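You operate a simulated robot arm through the tools that you are given. There is no shell and no other tool. Be economical: measure what you need, move in short steps, check, and stop when the job is done.

You run a simulated robot arm. Do the job below in one go: nothing can be reset, and whatever is moved stays where it is left.

Task
Move the red plug from the blue socket to the yellow socket.
Fine: both are on the stage box. Press the blue tab first. Then plug the green and silver plug into the blue socket.
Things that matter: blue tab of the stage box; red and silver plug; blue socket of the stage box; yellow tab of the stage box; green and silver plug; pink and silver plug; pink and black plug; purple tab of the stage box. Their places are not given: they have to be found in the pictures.

It is judged by the outcome, as a careful person would: the job done as asked, and still so three seconds after it is handed in. It fails if anything else is knocked over, pushed out of place, dropped, spilled or broken.

Robot
A 7-joint arm with a two-finger parallel gripper, fixed in place. Base frame: the origin is at the foot of the arm, x ahead of it, y to its left, z up. Units: mm, degrees, N and s.
Its first joint turns from -66.0 to 66.0 degrees. Payload 2.6 kg.
The tool frame sits at the grasp point between the pads (the TCP): z along the fingers, y along the line on which they close. The tips reach 30 mm beyond it. Largest opening 94 mm; finger width 28, thickness 10; the body of the gripper, 50 by 96 mm, starts 55 mm behind the TCP.
Orientation is that of the tool frame in the base frame, as [roll, pitch, yaw] about the fixed x, y, z axes, in that order (R = Rz(yaw) Ry(pitch) Rx(roll)). With the fingers straight down and closing along the base's y, the tool's x points along the base's -x, its y along +y and its z along -z.

Tools
- The arm moves only by the tool nudge_tool. Its argument "plan" is a list of rows, each an object (a shift or turn left out is 0, a gripper value left out holds the last) with "dp": the shift along the tool's x, y, z in cm, a list of three; "dr": the turn, a rotation vector about the tool's x, y, z in degrees, a list of three; "fingers": the finger opening in cm, from 0 to 9.4. In form: [{"dp": [dx, dy, dz], "dr": [ax, ay, az], "fingers": fingers}, ...]. A call has 1 to 20 rows; each row shifts and turns the commanded pose from where the row before left it, along the tool's axes as they then stand. A row lasts 0.2 s, in which the tool goes at most 50 mm and 8.6 degrees; a call with a longer step from one row to the next is refused whole, and so is a gripper value outside its range. Where a pose cannot be reached the arm comes as near as it can. A force on the tool above 40 N (or 10 N above the force at the start of the call, whichever is more), or a blocked arm, ends the call early, and 0.2 s more pass. Each finger travels about 72 mm/s and halts on what it meets, pressing with about 30 N; the grip force reading is that of the motor and also rises with nothing between the fingers. The clock runs only during rows and for 0.2 s after the last one: add rows that do not move to give the fingers time. The reply holds the time, the measured pose of the TCP, the force on the tool along the base axes, the opening and the grip force, in the units named above and with some noise, and new pictures: "show" is both (left out), scene, wrist or none.
- Cameras (640 x 400 px; columns grow to the right, rows downward): "scene" is fixed at [48.9, 443.8, 562.9]; the picture's right is [-0.65, -0.76, 0.00], its down [-0.44, 0.38, -0.81] and it looks along [0.61, -0.53, -0.59] (base axes); focal length 317 px, centre (320, 200). "wrist" rides on the gripper at [-37, 0, -58] in the tool frame; the picture's right is [0.00, -1.00, 0.00], its down [0.97, 0.00, -0.24] and it looks along [0.24, 0.00, 0.97] (tool axes); focal length 218 px, centre (320, 200).
- measure_at(camera, pixels): for up to 12 pixels [column, row] of the newest picture of that camera ("zoom" is the newest enlarged one), the place [x, y, z] in the base frame of the surface seen there, good to about 3 mm. The clock stands still meanwhile.
- inspect(camera, box): a new picture of the part [left, top, right, bottom] of that camera's present view, enlarged. The clock stands still meanwhile.
- close_job(): hands the job in; it is judged then, once.

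Work in short steps. Measure before you move; look again where a grasp or a placing could have gone wrong, and mend it. You have 80 turns and 120 pictures in all, those below and enlarged ones among them. Open the gripper and draw the arm clear of the work before you hand the job in, unless the task says otherwise; then end with one line.

The tools are called after ">>>" as a command line: name --argument value ..., lists and objects as JSON in quotes. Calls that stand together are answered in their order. nudge_tool: Moves the arm, as the interface text tells. Its arguments: {"type":"object","properties":{"plan":{"type":"array"},"show":{"type":"string","enum":["both","scene","wrist","none"]}},"required":["plan"]} The other tools are called the same way: measure_at (camera, pixels) gives the place of the surface under pixels of a picture; inspect (camera, box) takes an enlarged picture of a part of a camera's view; close_job () hands the job in.

At the start:

```text
time: 0.0
tcp_pos: [425.5, 31.8, 337.9]
tcp_rot: [-179.9, 0.1, -179.9]
force: [0.3, -0.1, 0.1]
grip_width: 94.1
finger_force: 0.0
```

scene: 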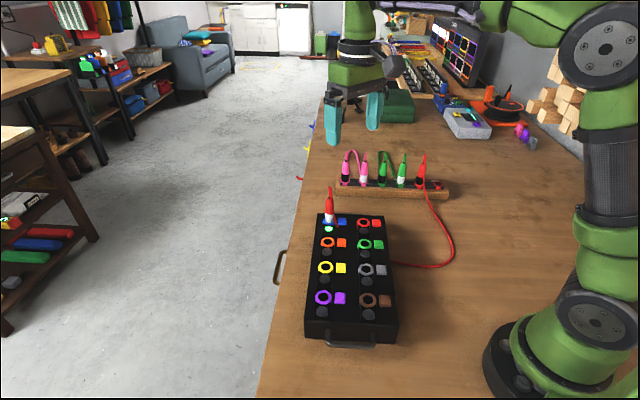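
wrist: 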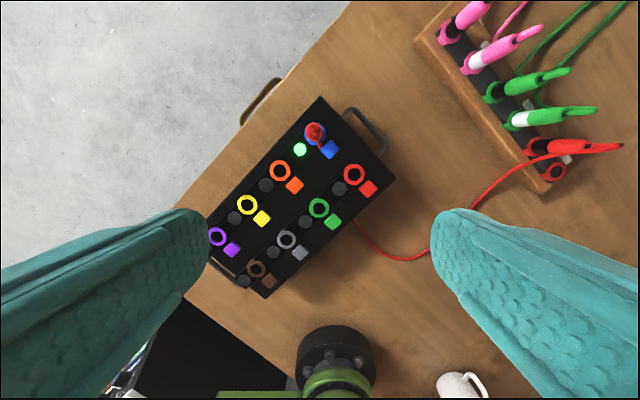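

The stage box is at about (350,275) in the scene, with the red plug in the blue socket at (329,210); the plug rack is at (390,185). I enlarge both areas.

>>> inspect --camera "scene" --box '[290, 180, 418, 260]'

>>> inspect --camera "scene" --box '[325, 140, 453, 220]'

>>> inspect --camera "wrist" --box '[190, 85, 414, 225]'

>>> measure_at --camera "wrist" --pixels '[[314, 130], [330, 150], [247, 205], [261, 218], [280, 170], [218, 237], [354, 174], [287, 239], [300, 149], [319, 208], [232, 250], [257, 270]]'

```text
5.00 times, centred on (354, 220) of scene
```

zoom: 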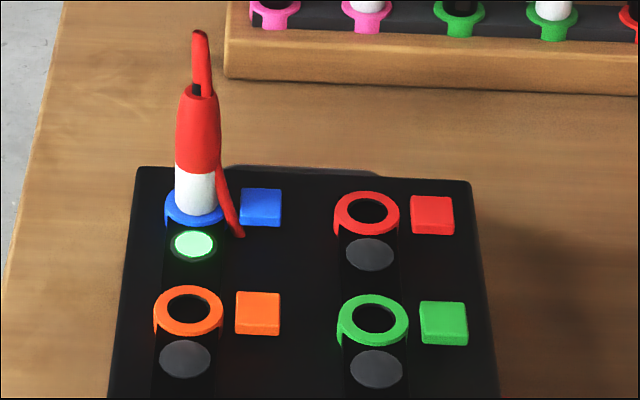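

```text
5.00 times, centred on (389, 180) of scene
```

zoom: 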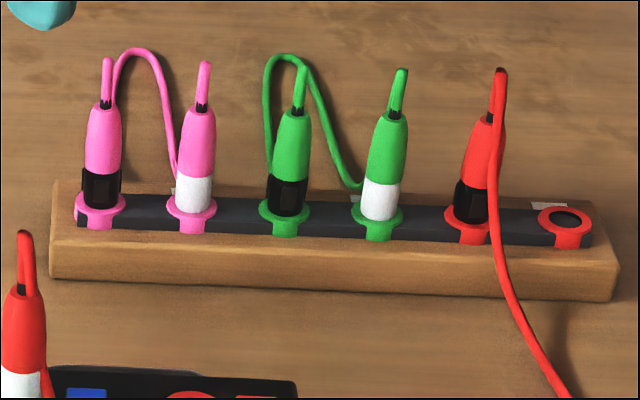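

```text
2.86 times, centred on (302, 155) of wrist
```

zoom: 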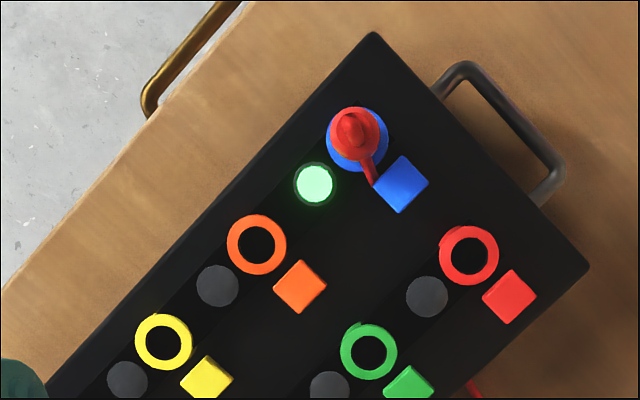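

```text
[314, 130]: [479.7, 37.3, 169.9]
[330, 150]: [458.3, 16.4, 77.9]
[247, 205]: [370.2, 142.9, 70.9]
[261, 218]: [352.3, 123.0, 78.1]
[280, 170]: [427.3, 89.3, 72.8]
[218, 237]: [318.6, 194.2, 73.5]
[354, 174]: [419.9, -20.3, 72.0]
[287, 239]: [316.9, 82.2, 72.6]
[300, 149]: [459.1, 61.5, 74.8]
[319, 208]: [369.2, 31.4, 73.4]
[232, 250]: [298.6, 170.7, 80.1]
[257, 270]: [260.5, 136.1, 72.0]
```

The blue socket's light is on with the red/white plug in it. The green/white plug is 4th in the rack (scene 402,175). I measure heights and rack positions in the scene.

>>> measure_at --camera "scene" --pixels '[[329, 218], [329, 205], [329, 198], [329.5, 188], [402, 155], [402, 163], [401, 172], [401, 180], [383, 180], [419, 181], [438, 184], [403, 188]]'

>>> measure_at --camera "wrist" --pixels '[[514, 121], [530, 117], [555, 112], [545, 150], [492, 93], [469, 65], [555, 172], [447, 38], [595, 110], [331, 151], [324, 144], [337, 157]]'

```text
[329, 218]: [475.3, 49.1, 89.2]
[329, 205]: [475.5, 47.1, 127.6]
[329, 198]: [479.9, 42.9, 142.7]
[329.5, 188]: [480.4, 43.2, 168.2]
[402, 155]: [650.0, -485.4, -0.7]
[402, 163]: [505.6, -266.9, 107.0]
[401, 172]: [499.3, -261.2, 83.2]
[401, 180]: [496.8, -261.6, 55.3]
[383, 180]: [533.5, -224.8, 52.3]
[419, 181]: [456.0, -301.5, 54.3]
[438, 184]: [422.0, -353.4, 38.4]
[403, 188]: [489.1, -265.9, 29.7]
```

```text
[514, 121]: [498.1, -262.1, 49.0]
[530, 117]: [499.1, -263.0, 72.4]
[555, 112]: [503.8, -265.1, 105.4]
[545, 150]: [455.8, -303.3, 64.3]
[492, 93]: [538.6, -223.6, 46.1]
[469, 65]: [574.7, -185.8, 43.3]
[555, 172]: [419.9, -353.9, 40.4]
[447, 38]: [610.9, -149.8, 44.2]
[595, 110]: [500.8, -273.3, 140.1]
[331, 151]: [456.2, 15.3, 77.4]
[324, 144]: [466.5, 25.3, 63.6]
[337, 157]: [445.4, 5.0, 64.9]
```

The pieces are upright: blue plug at about (481,37), body up to z 147 and cable to 170. The tabs lie about 31 mm from their sockets at z 78. I turn the tool 46° to line up with the box and close the fingers.

>>> nudge_tool --plan '[{"dr": [0, 0, -7.67], "fingers": 0}, {"dr": [0, 0, -7.67]}, {"dr": [0, 0, -7.67]}, {"dr": [0, 0, -7.67]}, {"dr": [0, 0, -7.67]}, {"dr": [0, 0, -7.65]}, {}, {}]' --show "wrist"

```text
time: 1.8
tcp_pos: [424.9, 32.2, 337.8]
tcp_rot: [-179.9, 0.0, -134.1]
force: [-0.8, 1.0, 0.2]
grip_width: 0.0
finger_force: 30.2
```

wrist: 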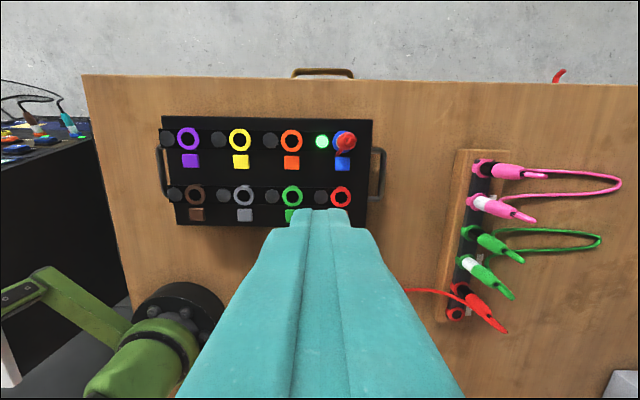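

Tool is square to the box. I refine the tab and socket measurements from this view before descending.

>>> measure_at --camera "wrist" --pixels '[[342, 164], [336, 159], [348, 169], [240, 130], [240, 149], [229, 140], [251, 140], [187, 129], [187, 149], [291, 131], [291, 151], [241, 162]]'

>>> nudge_tool --plan '[{"dp": [-0.67, -3.43, 0]}, {"dp": [0, 0, 4]}, {"dp": [0, 0, 4]}, {"dp": [0, 0, 4]}, {"dr": [0, -6, 0]}, {"dr": [0, -6, 0]}, {}, {}]' --show "both"

```text
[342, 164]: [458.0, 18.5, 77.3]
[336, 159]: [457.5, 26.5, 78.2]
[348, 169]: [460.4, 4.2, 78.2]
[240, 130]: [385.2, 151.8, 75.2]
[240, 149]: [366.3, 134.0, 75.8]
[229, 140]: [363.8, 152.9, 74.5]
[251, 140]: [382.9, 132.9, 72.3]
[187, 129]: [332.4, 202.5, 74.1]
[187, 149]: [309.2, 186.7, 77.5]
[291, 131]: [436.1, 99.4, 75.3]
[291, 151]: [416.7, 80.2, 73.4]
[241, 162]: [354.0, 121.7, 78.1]
```

```text
time: 3.6
tcp_pos: [455.4, 15.0, 217.5]
tcp_rot: [-180.0, 11.9, -134.0]
force: [0.7, -0.6, 0.3]
grip_width: 0.0
finger_force: 30.1
```

scene: 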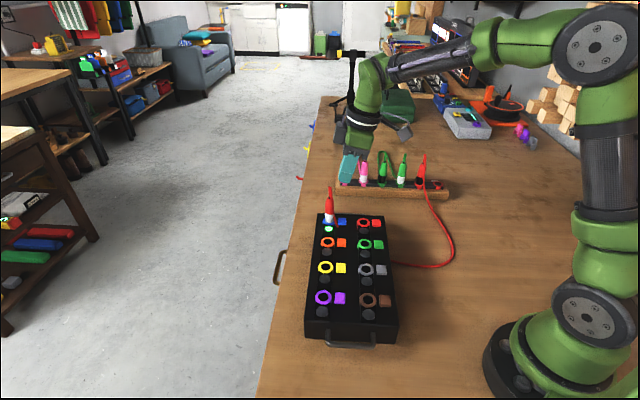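
wrist: 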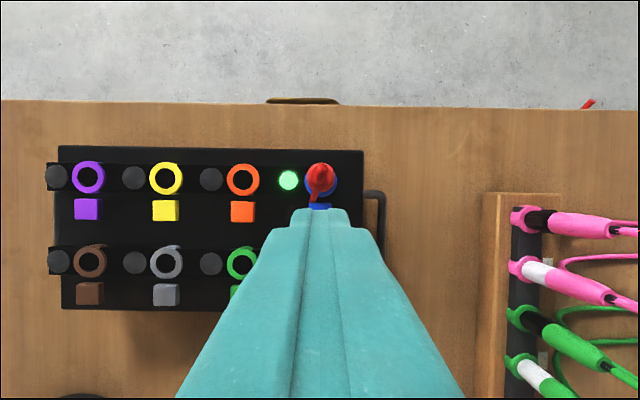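

Tool is tilted 12° away from the plug and sits above the blue tab. I come down 95 mm vertically and check before pressing.

>>> nudge_tool --plan '[{"dp": [0.83, -0.17, 3.91]}, {"dp": [0.73, 0, 3.42]}, {"dp": [0.42, 0, 1.96]}, {}]' --show "both"

>>> inspect --camera "scene" --box '[290, 150, 418, 230]'

```text
time: 4.6
tcp_pos: [456.5, 12.4, 122.1]
tcp_rot: [-180.0, 11.9, -134.0]
force: [0.4, 0.2, -0.2]
grip_width: 0.0
finger_force: 30.0
```

scene: 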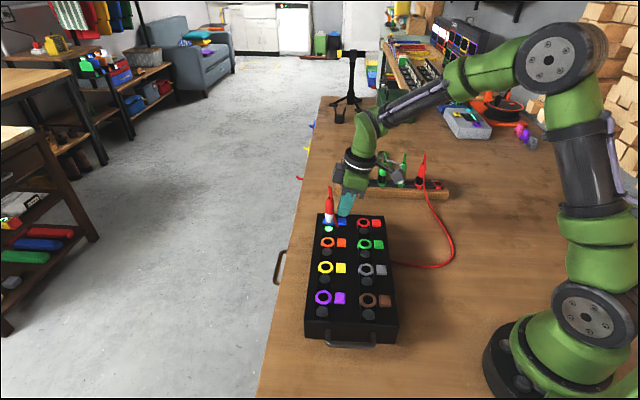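
wrist: 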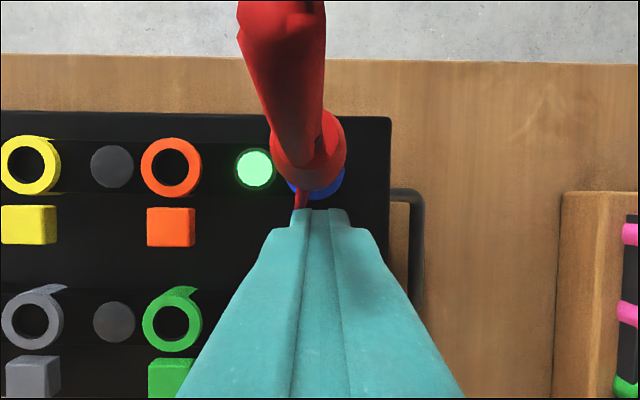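

```text
5.00 times, centred on (354, 190) of scene
```

zoom: 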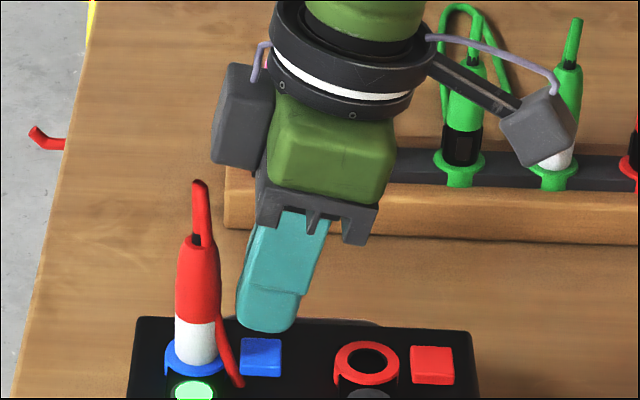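

The fingertip hovers just above the blue tab, clear of the plug. I press down in small steps, up to about 17 mm.

>>> nudge_tool --plan '[{"dp": [0.2, 0, 0.98]}, {"dp": [0.04, 0, 0.2]}, {"dp": [0.04, 0, 0.2]}, {"dp": [0.04, 0, 0.2]}, {}]' --show "scene"

>>> inspect --camera "scene" --box '[290, 170, 418, 250]'

>>> measure_at --camera "zoom" --pixels '[[540, 30], [560, 30], [540, 50], [240, 10], [245, 30], [270, 60]]'

```text
time: 5.8
tcp_pos: [456.6, 11.9, 106.7]
tcp_rot: [179.9, 12.0, -133.9]
force: [0.5, -0.1, 0.2]
grip_width: 0.1
finger_force: 29.8
```

scene: 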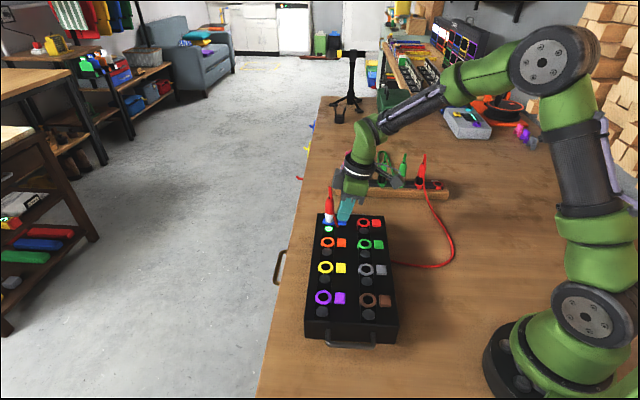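

```text
5.00 times, centred on (354, 210) of scene
```

zoom: 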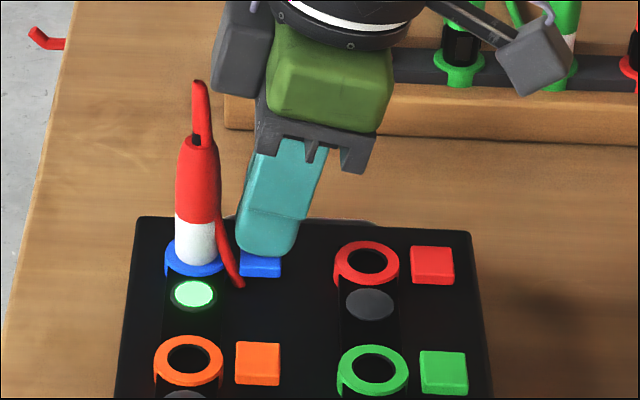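

```text
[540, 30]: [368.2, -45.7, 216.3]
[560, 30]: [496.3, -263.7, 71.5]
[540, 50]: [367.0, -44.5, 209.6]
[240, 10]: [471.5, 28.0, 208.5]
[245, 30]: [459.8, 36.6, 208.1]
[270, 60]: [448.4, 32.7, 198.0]
```

No contact yet (force ~0) and the light is still on. I continue down in 2 mm steps.

>>> nudge_tool --plan '[{"dp": [0.04, 0.1, 0.2]}, {"dp": [0.04, 0, 0.2]}, {"dp": [0.02, 0, 0.1]}, {}]' --show "scene"

>>> inspect --camera "scene" --box '[290, 170, 418, 250]'

```text
time: 6.8
tcp_pos: [455.9, 12.5, 102.6]
tcp_rot: [-180.0, 12.0, -134.0]
force: [-4.8, -6.1, 11.3]
grip_width: 0.1
finger_force: 30.2
```

scene: 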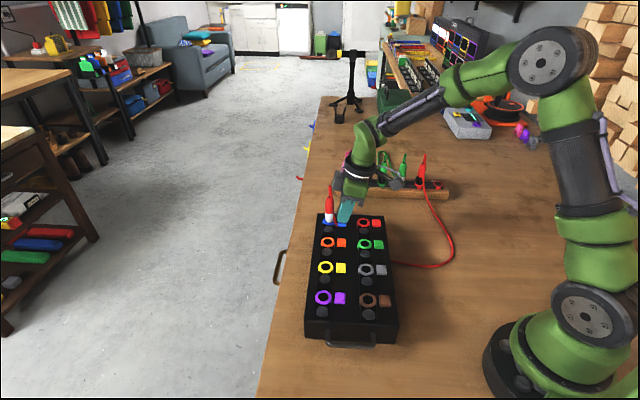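

```text
5.00 times, centred on (354, 210) of scene
```

zoom: 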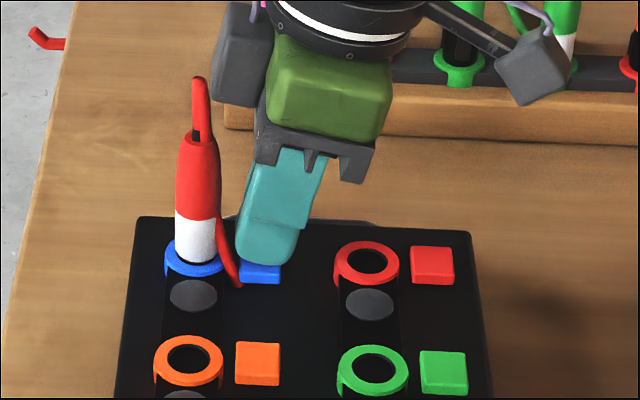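

The tab went down (11 N) and the blue light is now off. I back straight up, level the tool, open the fingers, and check that the light stays off.

>>> nudge_tool --plan '[{"dp": [-0.42, 0, -1.96]}, {"dp": [-0.83, 0, -3.91]}, {"dp": [-0.83, 0, -3.91]}, {"dr": [0, 6, 0], "dp": [0, 0, -1.0], "fingers": 5}, {"dr": [0, 6, 0]}, {}, {}]' --show "both"

>>> inspect --camera "scene" --box '[290, 170, 418, 250]'

```text
time: 8.4
tcp_pos: [454.7, 12.1, 211.8]
tcp_rot: [-180.0, 0.0, -134.0]
force: [0.0, -0.2, 0.3]
grip_width: 50.0
finger_force: 0.0
```

scene: 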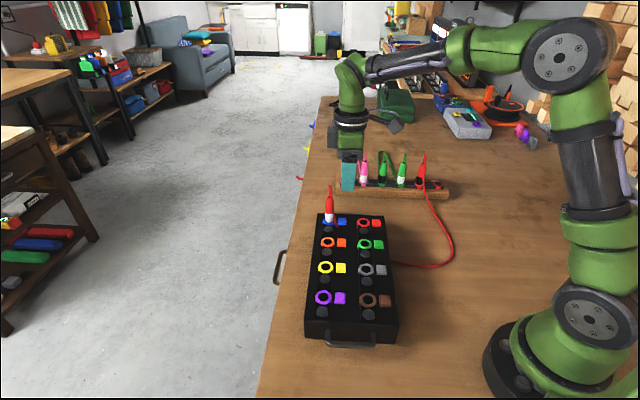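
wrist: 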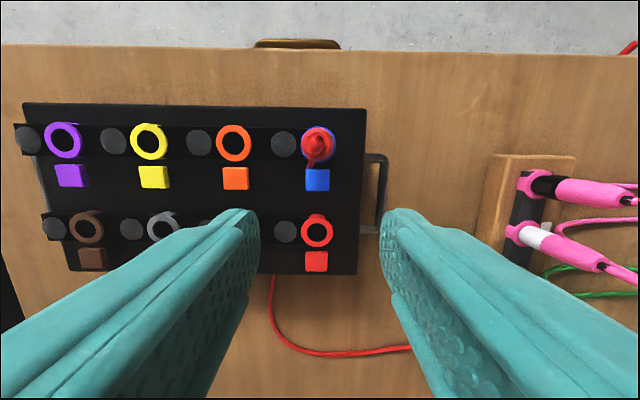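

```text
5.00 times, centred on (354, 210) of scene
```

zoom: 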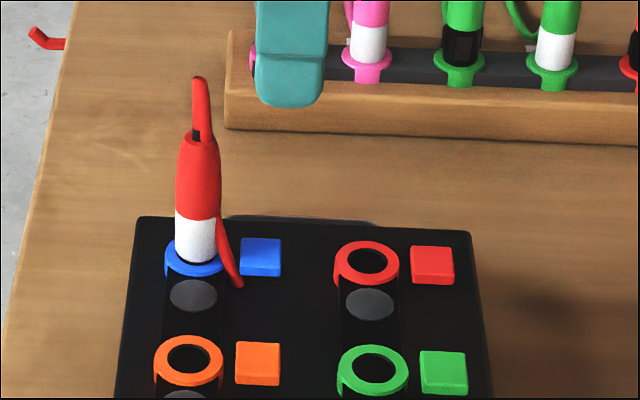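

The light stays off and the plug has popped up slightly. I move over the plug at about (480,37), fingers open at 50 mm.

>>> nudge_tool --plan '[{"dp": [-1.8, -0.03, 0]}, {"dp": [-1.77, -0.03, 0]}, {}, {}]' --show "both"

```text
time: 9.4
tcp_pos: [482.8, 37.0, 211.7]
tcp_rot: [180.0, -0.1, -134.1]
force: [-0.1, 0.5, -0.2]
grip_width: 50.1
finger_force: 0.0
```

scene: 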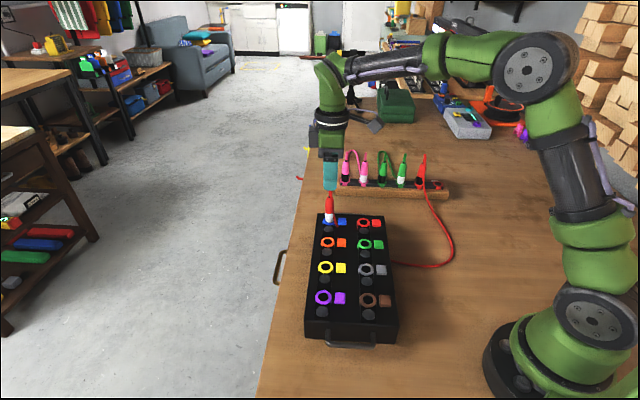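
wrist: 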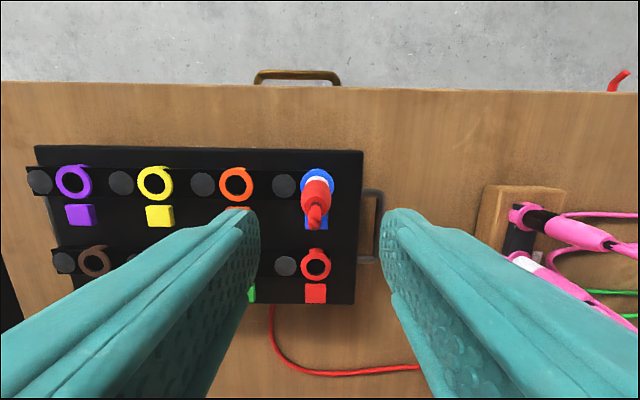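

The plug is centred between the fingers (column 317). I come down 84 mm to TCP z ≈ 128.

>>> nudge_tool --plan '[{"dp": [0.1, 0, 3]}, {"dp": [0, 0, 3]}, {"dp": [0, 0, 2.4]}, {}]' --show "both"

>>> inspect --camera "scene" --box '[290, 170, 418, 250]'

```text
time: 10.4
tcp_pos: [478.0, 38.3, 127.0]
tcp_rot: [180.0, 0.0, -134.0]
force: [-0.2, 0.4, 0.3]
grip_width: 49.8
finger_force: 0.1
```

scene: 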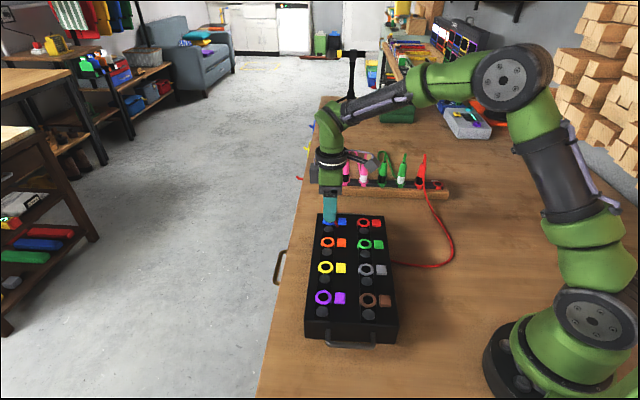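
wrist: 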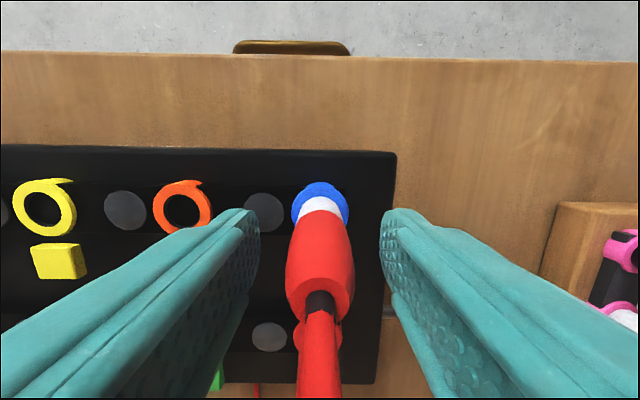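

```text
5.00 times, centred on (354, 210) of scene
```

zoom: 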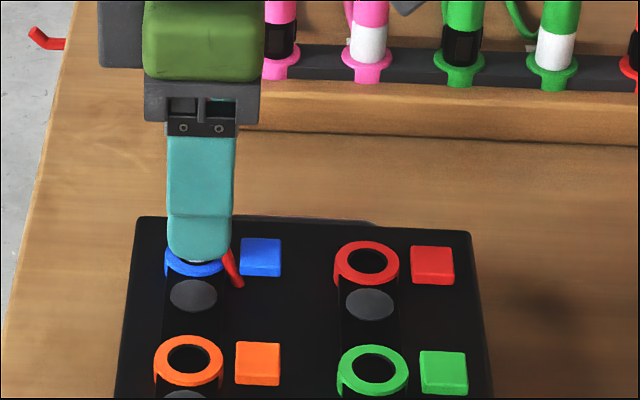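

Fingers straddle the plug. I close and wait, then read the grip.

>>> nudge_tool --plan '[{"fingers": 0}, {}, {}, {}]' --show "wrist"

>>> nudge_tool --plan '[{}]' --show "none"

```text
time: 11.4
tcp_pos: [478.7, 38.9, 127.8]
tcp_rot: [-180.0, 0.0, -134.0]
force: [0.7, 0.5, -2.7]
grip_width: 20.5
finger_force: 29.4
```

wrist: 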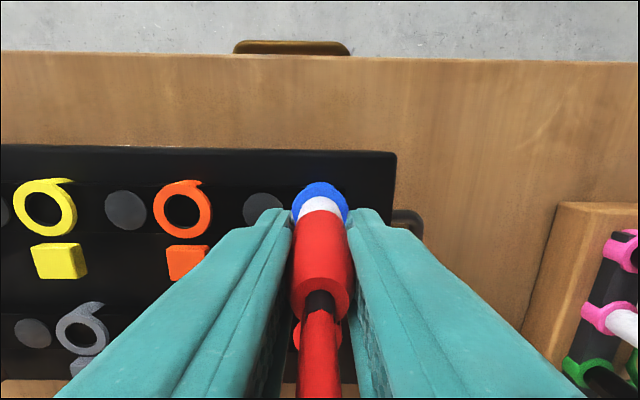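

```text
time: 11.8
tcp_pos: [478.6, 38.9, 126.3]
tcp_rot: [-180.0, 0.0, -134.0]
force: [1.0, -0.2, -2.9]
grip_width: 20.0
finger_force: 30.0
```

Plug held (20 mm wide, 30 N). I pull up slowly, watching the force.

>>> nudge_tool --plan '[{"dp": [0, 0, -0.5]}, {"dp": [0, 0, -0.8]}, {"dp": [0, 0, -1.2]}, {"dp": [0, 0, -1.5]}, {"dp": [0, 0, -2]}, {"dp": [0, 0, -2]}, {}]' --show "both"

>>> inspect --camera "scene" --box '[290, 150, 418, 230]'

```text
time: 13.4
tcp_pos: [478.8, 37.3, 208.6]
tcp_rot: [180.0, 0.0, -134.0]
force: [0.6, -0.6, 0.1]
grip_width: 20.4
finger_force: 30.0
```

scene: 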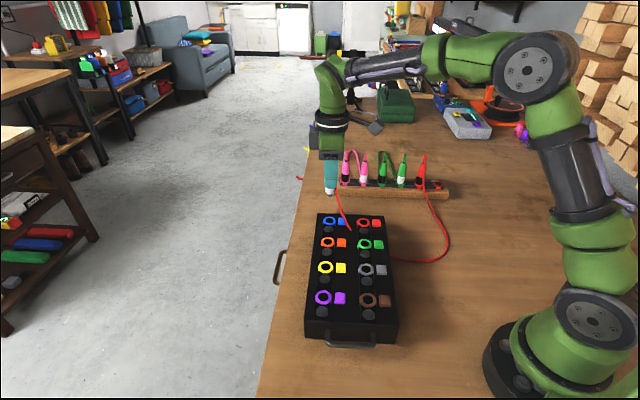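
wrist: 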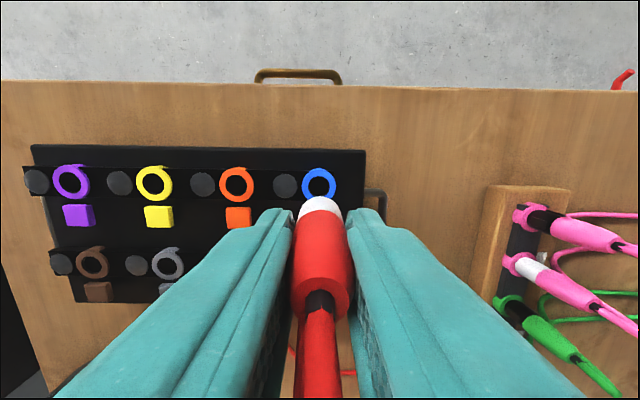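

```text
5.00 times, centred on (354, 190) of scene
```

zoom: 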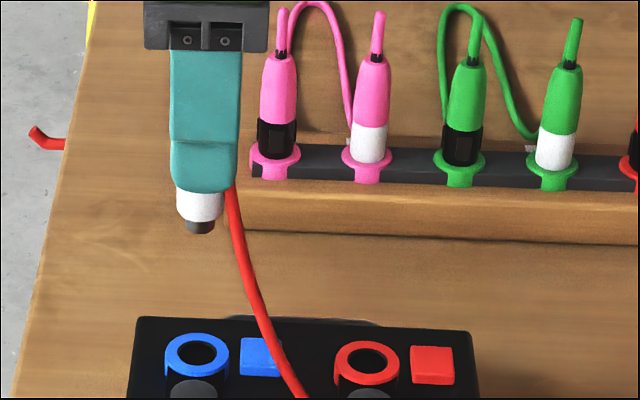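

The plug is out and its tip clears the box. I measure the blue and yellow rings in this wrist view to get the shift.

>>> measure_at --camera "wrist" --pixels '[[319, 170], [319, 196], [305, 183], [333, 183], [154, 168], [154, 196], [140, 182], [169, 182], [71, 168], [71, 196], [236, 170], [236, 197]]'

```text
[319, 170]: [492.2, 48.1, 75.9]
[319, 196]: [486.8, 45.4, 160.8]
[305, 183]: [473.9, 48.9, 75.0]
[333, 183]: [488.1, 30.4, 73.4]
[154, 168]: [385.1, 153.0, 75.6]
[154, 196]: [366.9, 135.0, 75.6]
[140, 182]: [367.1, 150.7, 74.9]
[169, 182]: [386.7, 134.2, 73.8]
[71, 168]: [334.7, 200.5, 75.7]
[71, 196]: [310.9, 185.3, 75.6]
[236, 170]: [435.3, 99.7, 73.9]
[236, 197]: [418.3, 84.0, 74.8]
```

Ring spacing works out at 73.5 mm along the tool's y axis, so yellow is 147 mm away. I shift there and check that the yellow ring lands at (319,183).

>>> nudge_tool --plan '[{"dp": [0, 3, 0]}, {"dp": [0, 4, 0]}, {"dp": [0, 4, 0]}, {"dp": [0, 2.7, 0]}, {"dp": [0, 1, 0]}, {}, {}]' --show "both"

>>> inspect --camera "wrist" --box '[256, 150, 384, 230]'

```text
time: 15.0
tcp_pos: [374.4, 140.3, 208.6]
tcp_rot: [-179.9, 0.1, -134.1]
force: [-0.7, -0.2, -0.9]
grip_width: 20.5
finger_force: 29.7
```

scene: 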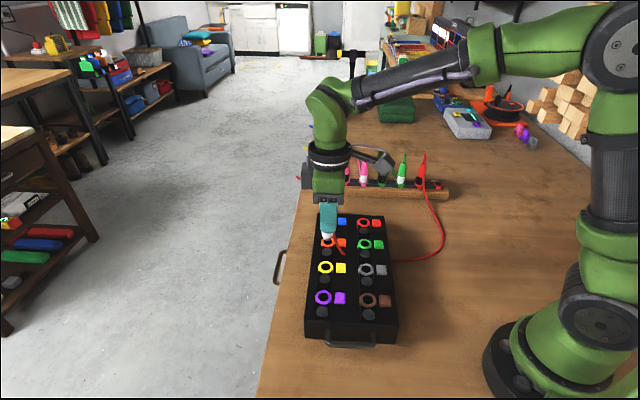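
wrist: 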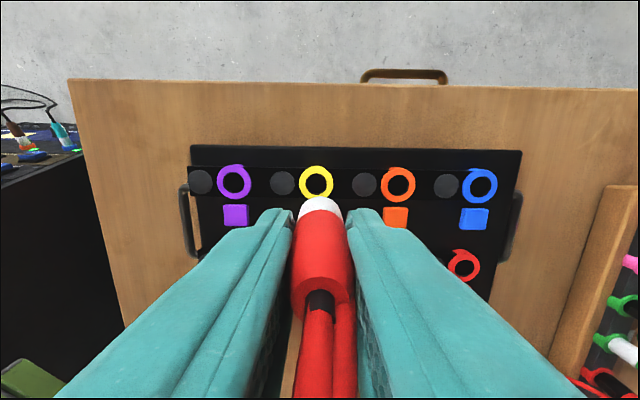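

```text
5.00 times, centred on (320, 190) of wrist
```

zoom: 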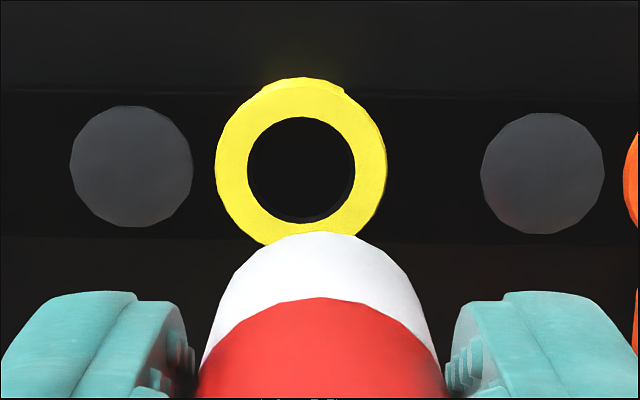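

The yellow ring sits at column 316 while the plug axis is at about 320. I correct +2.6 mm in tool y and look again.

>>> nudge_tool --plan '[{"dp": [0, 0.26, 0]}, {}, {}]' --show "none"

>>> inspect --camera "wrist" --box '[256, 150, 384, 230]'

```text
time: 15.8
tcp_pos: [372.1, 141.2, 209.8]
tcp_rot: [179.9, 0.0, -134.1]
force: [1.0, 0.2, 0.6]
grip_width: 20.3
finger_force: 30.0
```

```text
5.00 times, centred on (320, 190) of wrist
```

zoom: 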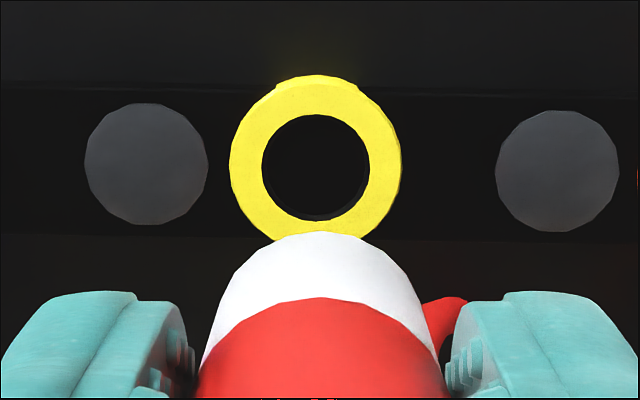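

Ring is now at column 319, matching the blue one earlier. I lower 55 mm and check the alignment near the ring.

>>> nudge_tool --plan '[{"dp": [0, 0, 2]}, {"dp": [0, 0, 2]}, {"dp": [0, 0, 1.5]}, {}, {}]' --show "wrist"

>>> inspect --camera "scene" --box '[280, 200, 376, 260]'

>>> inspect --camera "wrist" --box '[256, 150, 384, 230]'

```text
time: 17.0
tcp_pos: [369.7, 142.7, 153.1]
tcp_rot: [180.0, 0.0, -134.0]
force: [-0.9, -0.2, -0.5]
grip_width: 20.3
finger_force: 30.4
```

wrist: 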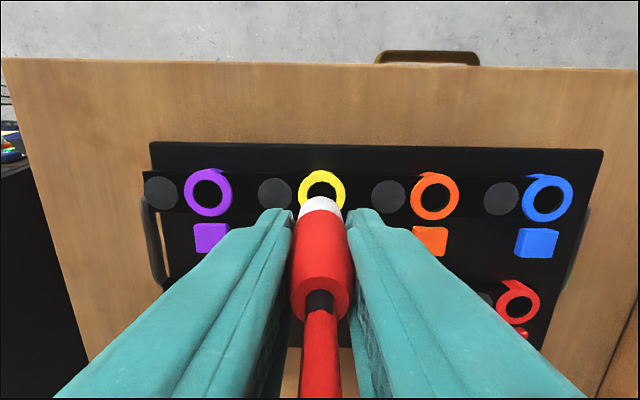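

```text
6.67 times, centred on (328, 230) of scene
```

zoom: 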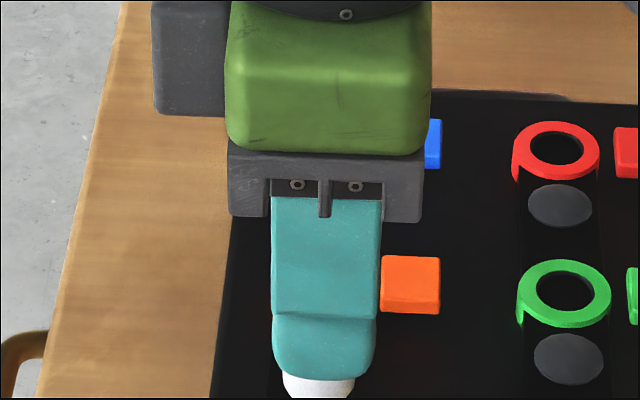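

```text
5.00 times, centred on (320, 190) of wrist
```

zoom: 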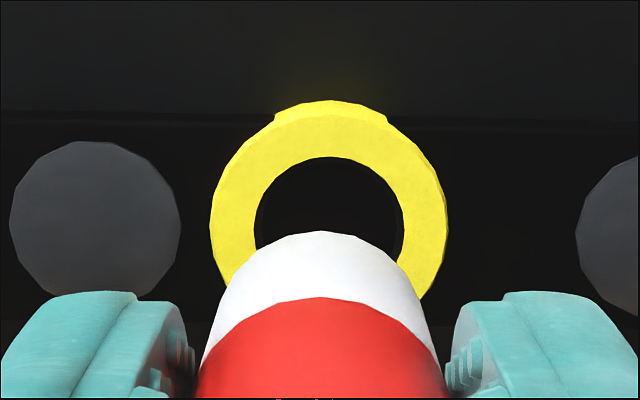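

Comparing with the blue-ring views, I'm about 1 mm off in y and 1–1.5 mm in x. I correct both, lower 12 mm, and look from the scene camera.

>>> nudge_tool --plan '[{"dp": [-0.13, -0.12, 0]}, {"dp": [0, 0, 1.2]}, {}, {}]' --show "none"

>>> inspect --camera "scene" --box '[280, 230, 376, 290]'

>>> inspect --camera "wrist" --box '[256, 150, 384, 230]'

```text
time: 18.0
tcp_pos: [372.2, 139.9, 139.6]
tcp_rot: [-180.0, 0.0, -134.0]
force: [-0.2, 0.2, -0.2]
grip_width: 20.5
finger_force: 30.2
```

```text
6.67 times, centred on (328, 260) of scene
```

zoom: 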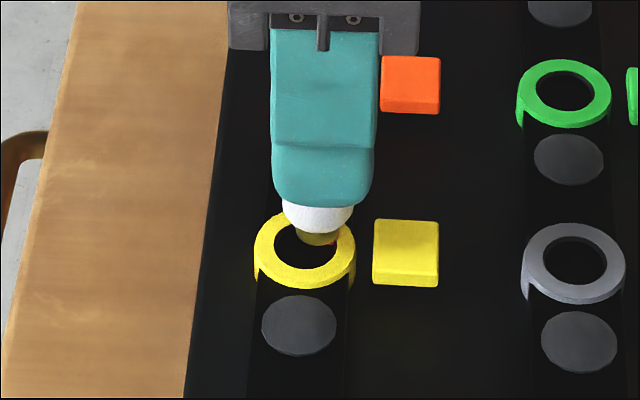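

```text
5.00 times, centred on (320, 190) of wrist
```

zoom: 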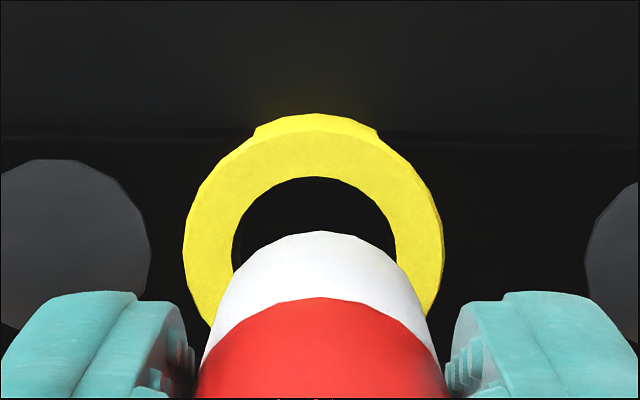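

In the scene view the plug axis (zoom x 317) is right of the ring centre (305), about 3.6 mm in tool −x; the wrist view suggests +0.6 mm y. I correct and recheck.

>>> nudge_tool --plan '[{"dp": [-0.34, 0.06, 0]}, {}, {}]' --show "none"

>>> inspect --camera "scene" --box '[296, 240, 360, 280]'

>>> inspect --camera "wrist" --box '[256, 150, 384, 230]'

```text
time: 18.8
tcp_pos: [374.2, 142.8, 140.4]
tcp_rot: [180.0, 0.0, -134.0]
force: [-0.6, -0.3, -0.1]
grip_width: 20.6
finger_force: 29.6
```

```text
10.00 times, centred on (328, 260) of scene
```

zoom: 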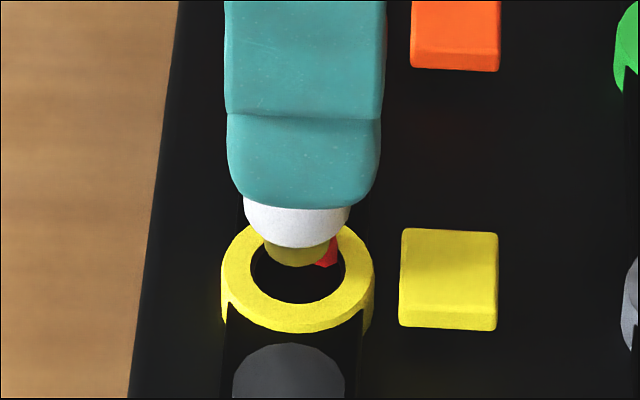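

```text
5.00 times, centred on (320, 190) of wrist
```

zoom: 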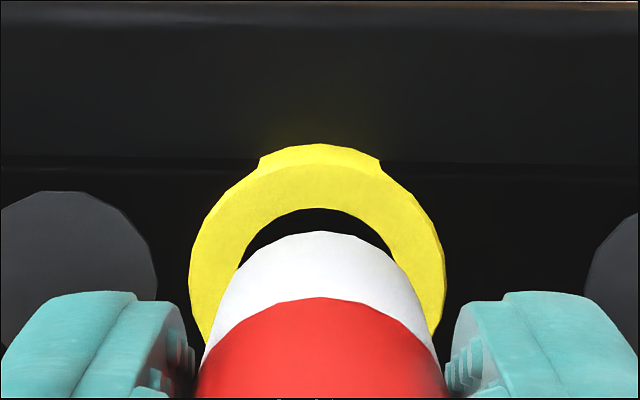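

Aligned in both views. I insert in small steps, watching the force.

>>> nudge_tool --plan '[{"dp": [0, 0.03, 0.4]}, {"dp": [0, 0, 0.4]}, {"dp": [0, 0, 0.3]}, {"dp": [0, 0, 0.2]}, {}]' --show "none"

>>> inspect --camera "scene" --box '[296, 240, 360, 280]'

```text
time: 20.0
tcp_pos: [372.9, 143.2, 129.0]
tcp_rot: [180.0, -0.1, -134.0]
force: [-0.6, -0.1, -0.5]
grip_width: 20.4
finger_force: 30.4
```

```text
10.00 times, centred on (328, 260) of scene
```

zoom: 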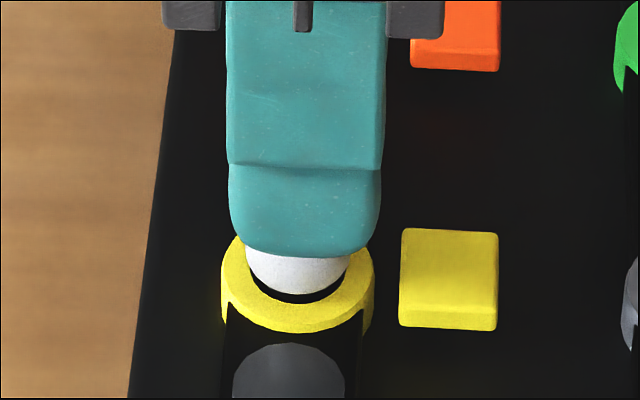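

The pin is in the hole with no resistance. I push further in 2 mm steps until it seats and the light comes on.

>>> nudge_tool --plan '[{"dp": [0, 0, 0.2]}, {"dp": [0, 0, 0.2]}, {"dp": [0, 0, 0.2]}, {}]' --show "none"

>>> inspect --camera "scene" --box '[296, 240, 360, 280]'

```text
time: 21.0
tcp_pos: [374.2, 144.5, 123.0]
tcp_rot: [-179.9, 0.3, -134.0]
force: [-5.5, 1.9, 20.9]
grip_width: 20.5
finger_force: 29.7
```

```text
10.00 times, centred on (328, 260) of scene
```

zoom: 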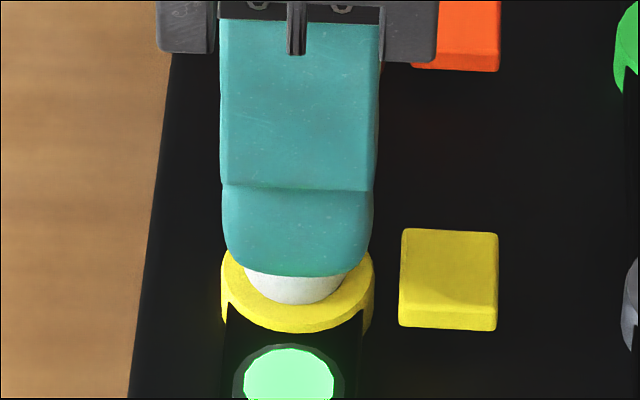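

The yellow light is on: it is latched. I open the fingers to 50 mm and rise straight up.

>>> nudge_tool --plan '[{"fingers": 5}, {}, {}, {"dp": [0, 0, -2]}, {"dp": [0, 0, -4]}, {"dp": [0, 0, -4.5]}, {}]' --show "both"

>>> inspect --camera "scene" --box '[280, 200, 408, 280]'

```text
time: 22.6
tcp_pos: [376.2, 145.0, 226.4]
tcp_rot: [-180.0, 0.0, -134.0]
force: [0.9, -0.1, -0.3]
grip_width: 50.1
finger_force: 0.2
```

scene: 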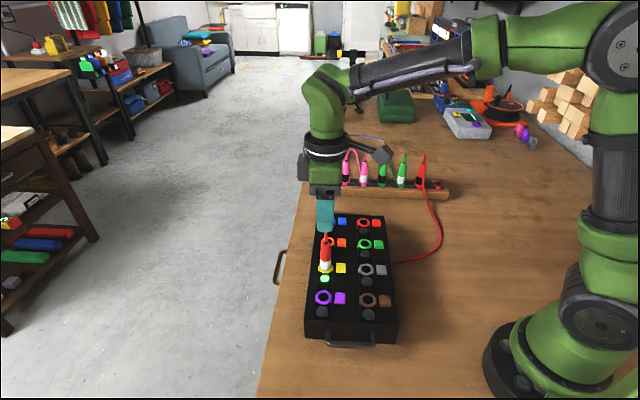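
wrist: 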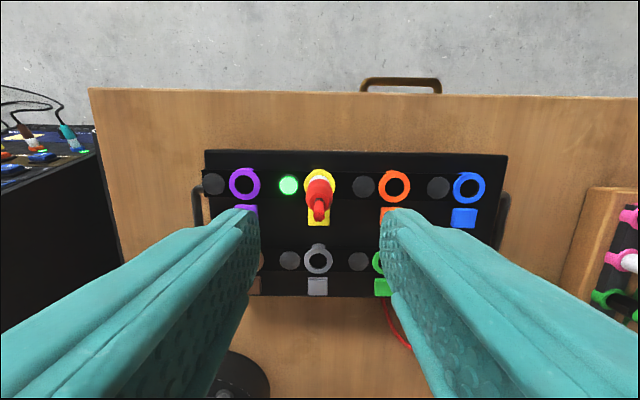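

```text
5.00 times, centred on (344, 240) of scene
```

zoom: 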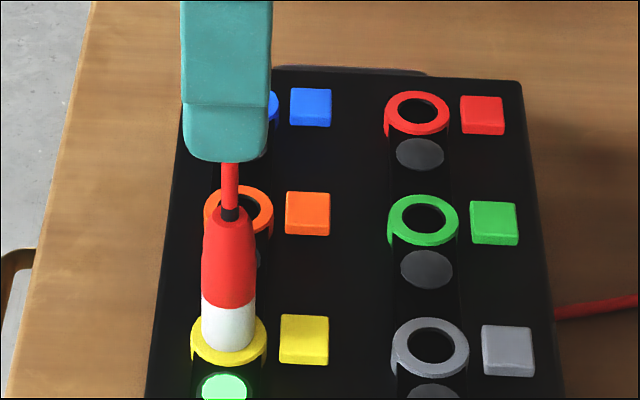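

The red plug is seated in yellow with its light on. Next I travel at this height to above the green/silver plug at about (500,-264).

>>> nudge_tool --plan '[{"dp": [1, -2, 0]}, {"dp": [2.1, -4, 0]}, {"dp": [2.2, -4, 0]}, {"dp": [2.2, -4, 0]}, {"dp": [2.2, -4, 0]}, {"dp": [2.2, -4, 0]}, {"dp": [2.2, -4, 0]}, {"dp": [2.2, -4, 0]}, {"dp": [2.2, -4, 0]}, {"dp": [1.4, -2.4, 0]}, {"dp": [0.8, -1, 0]}, {}, {}]' --show "both"

```text
time: 25.4
tcp_pos: [498.3, -265.7, 229.5]
tcp_rot: [-180.0, 0.1, -134.1]
force: [-0.6, 0.5, 0.1]
grip_width: 49.9
finger_force: 0.1
```

scene: 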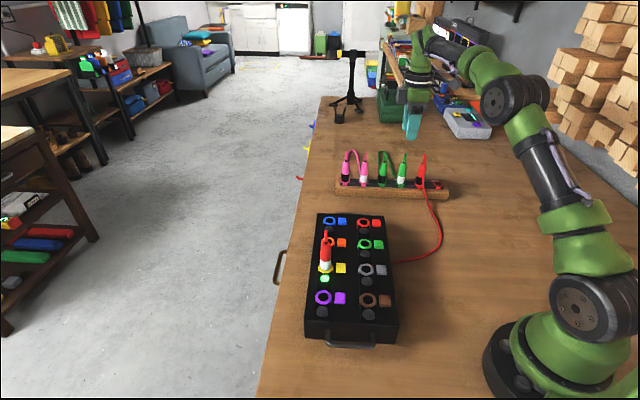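
wrist: 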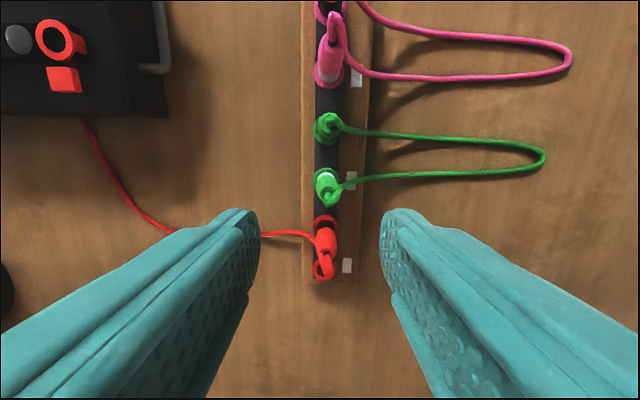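

The green/white plug is at (327,185), slightly right of the finger centre line. I shift 6 mm and descend 85 mm, then look.

>>> nudge_tool --plan '[{"dp": [0.1, -0.6, 1]}, {"dp": [0, 0, 4]}, {"dp": [0, 0, 3.5]}, {}, {}]' --show "both"

>>> inspect --camera "scene" --box '[340, 120, 468, 200]'

```text
time: 26.6
tcp_pos: [501.4, -270.6, 142.0]
tcp_rot: [179.9, 0.1, -134.1]
force: [-0.9, 0.5, -1.2]
grip_width: 49.9
finger_force: 0.0
```

scene: 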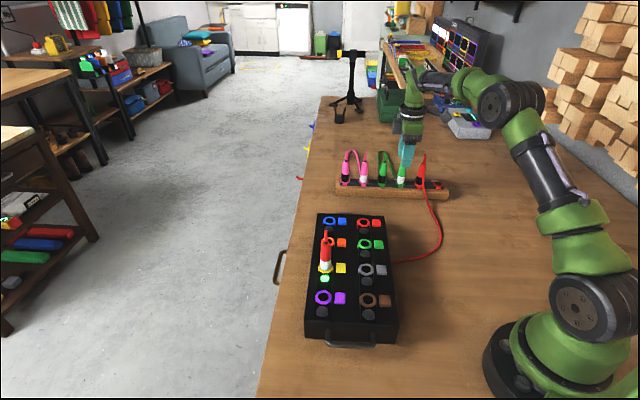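
wrist: 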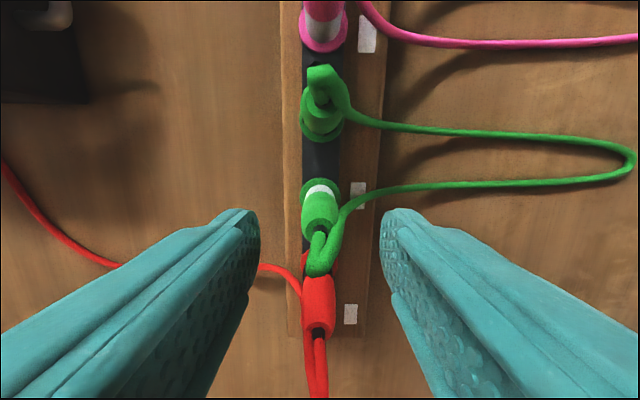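

```text
5.00 times, centred on (404, 160) of scene
```

zoom: 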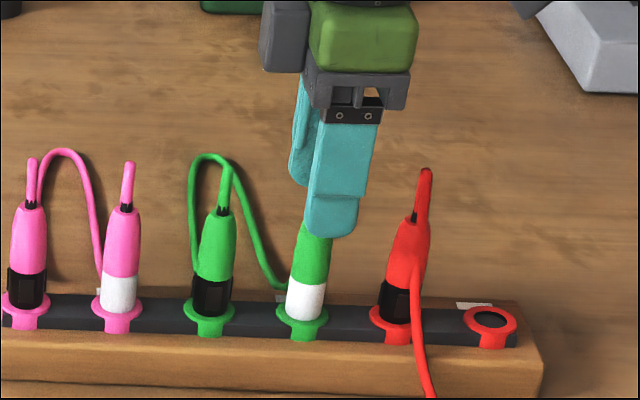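

Plug is centred (col 320). I measure its ring and top heights before the final descent.

>>> measure_at --camera "zoom" --pixels '[[285, 312], [326, 315], [305, 325], [305, 300], [310, 255], [220, 180], [422, 180], [240, 312]]'

>>> nudge_tool --plan '[{"dp": [0, 0, 1.5]}, {"dp": [0, 0, 1.5]}, {"dp": [0, 0, 1.4]}, {}, {}]' --show "both"

>>> inspect --camera "scene" --box '[340, 120, 468, 200]'

```text
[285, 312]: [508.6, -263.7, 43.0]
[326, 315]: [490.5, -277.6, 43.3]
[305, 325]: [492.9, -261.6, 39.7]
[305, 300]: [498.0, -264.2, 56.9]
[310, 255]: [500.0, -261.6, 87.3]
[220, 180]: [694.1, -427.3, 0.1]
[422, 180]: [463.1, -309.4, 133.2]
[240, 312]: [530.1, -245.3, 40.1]
```

```text
time: 27.8
tcp_pos: [500.8, -270.3, 97.3]
tcp_rot: [-180.0, 0.0, -134.0]
force: [-0.1, 0.8, -0.5]
grip_width: 50.0
finger_force: 0.0
```

scene: 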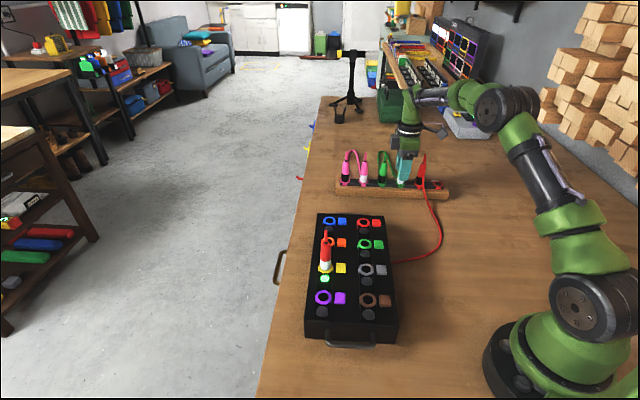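
wrist: 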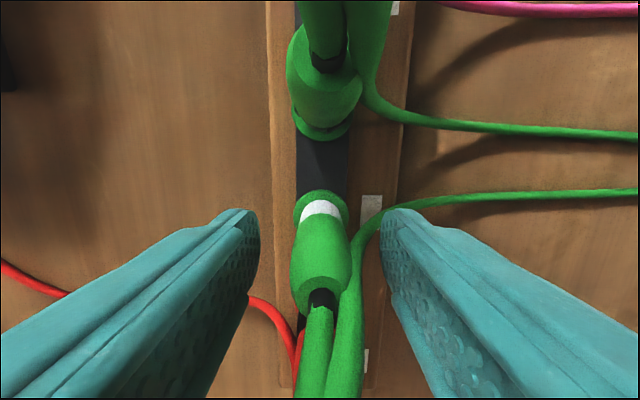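

```text
5.00 times, centred on (404, 160) of scene
```

zoom: 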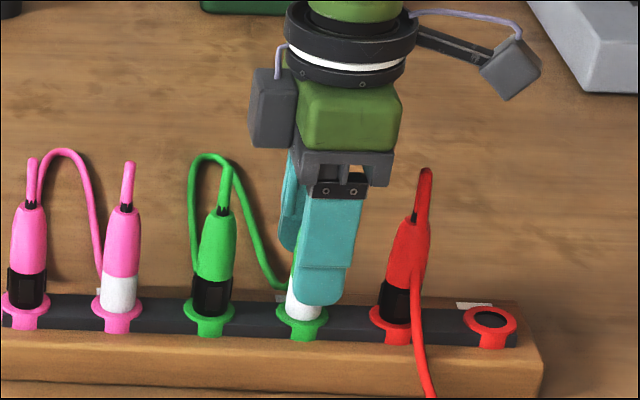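

The finger sits ~5 mm off toward +x of the plug in the scene view. I shift −4 mm in x, lower 3 mm, then close.

>>> nudge_tool --plan '[{"dp": [-0.4, 0, 0.3]}, {}, {"fingers": 0}, {}, {}, {}]' --show "both"

>>> inspect --camera "scene" --box '[340, 120, 468, 200]'

```text
time: 29.2
tcp_pos: [505.3, -268.5, 95.0]
tcp_rot: [180.0, 0.0, -134.0]
force: [0.0, 0.7, 0.1]
grip_width: 20.7
finger_force: 29.3
```

scene: 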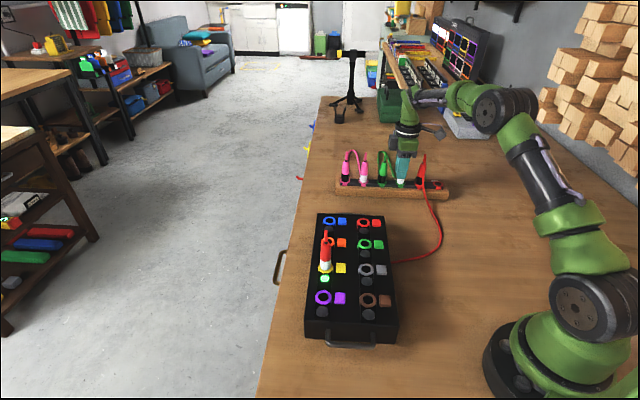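
wrist: 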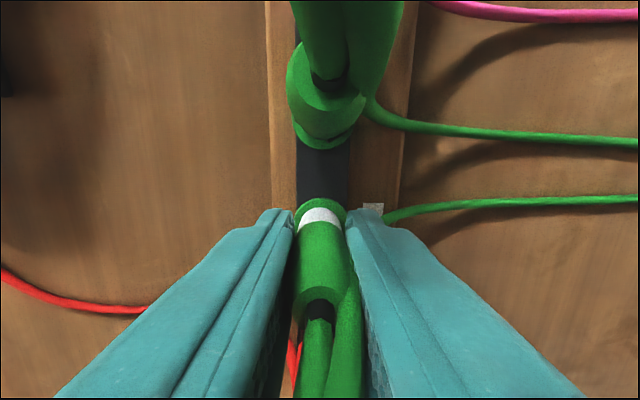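

```text
5.00 times, centred on (404, 160) of scene
```

zoom: 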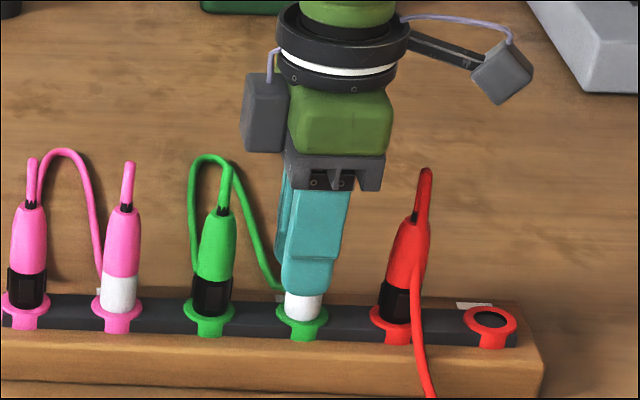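

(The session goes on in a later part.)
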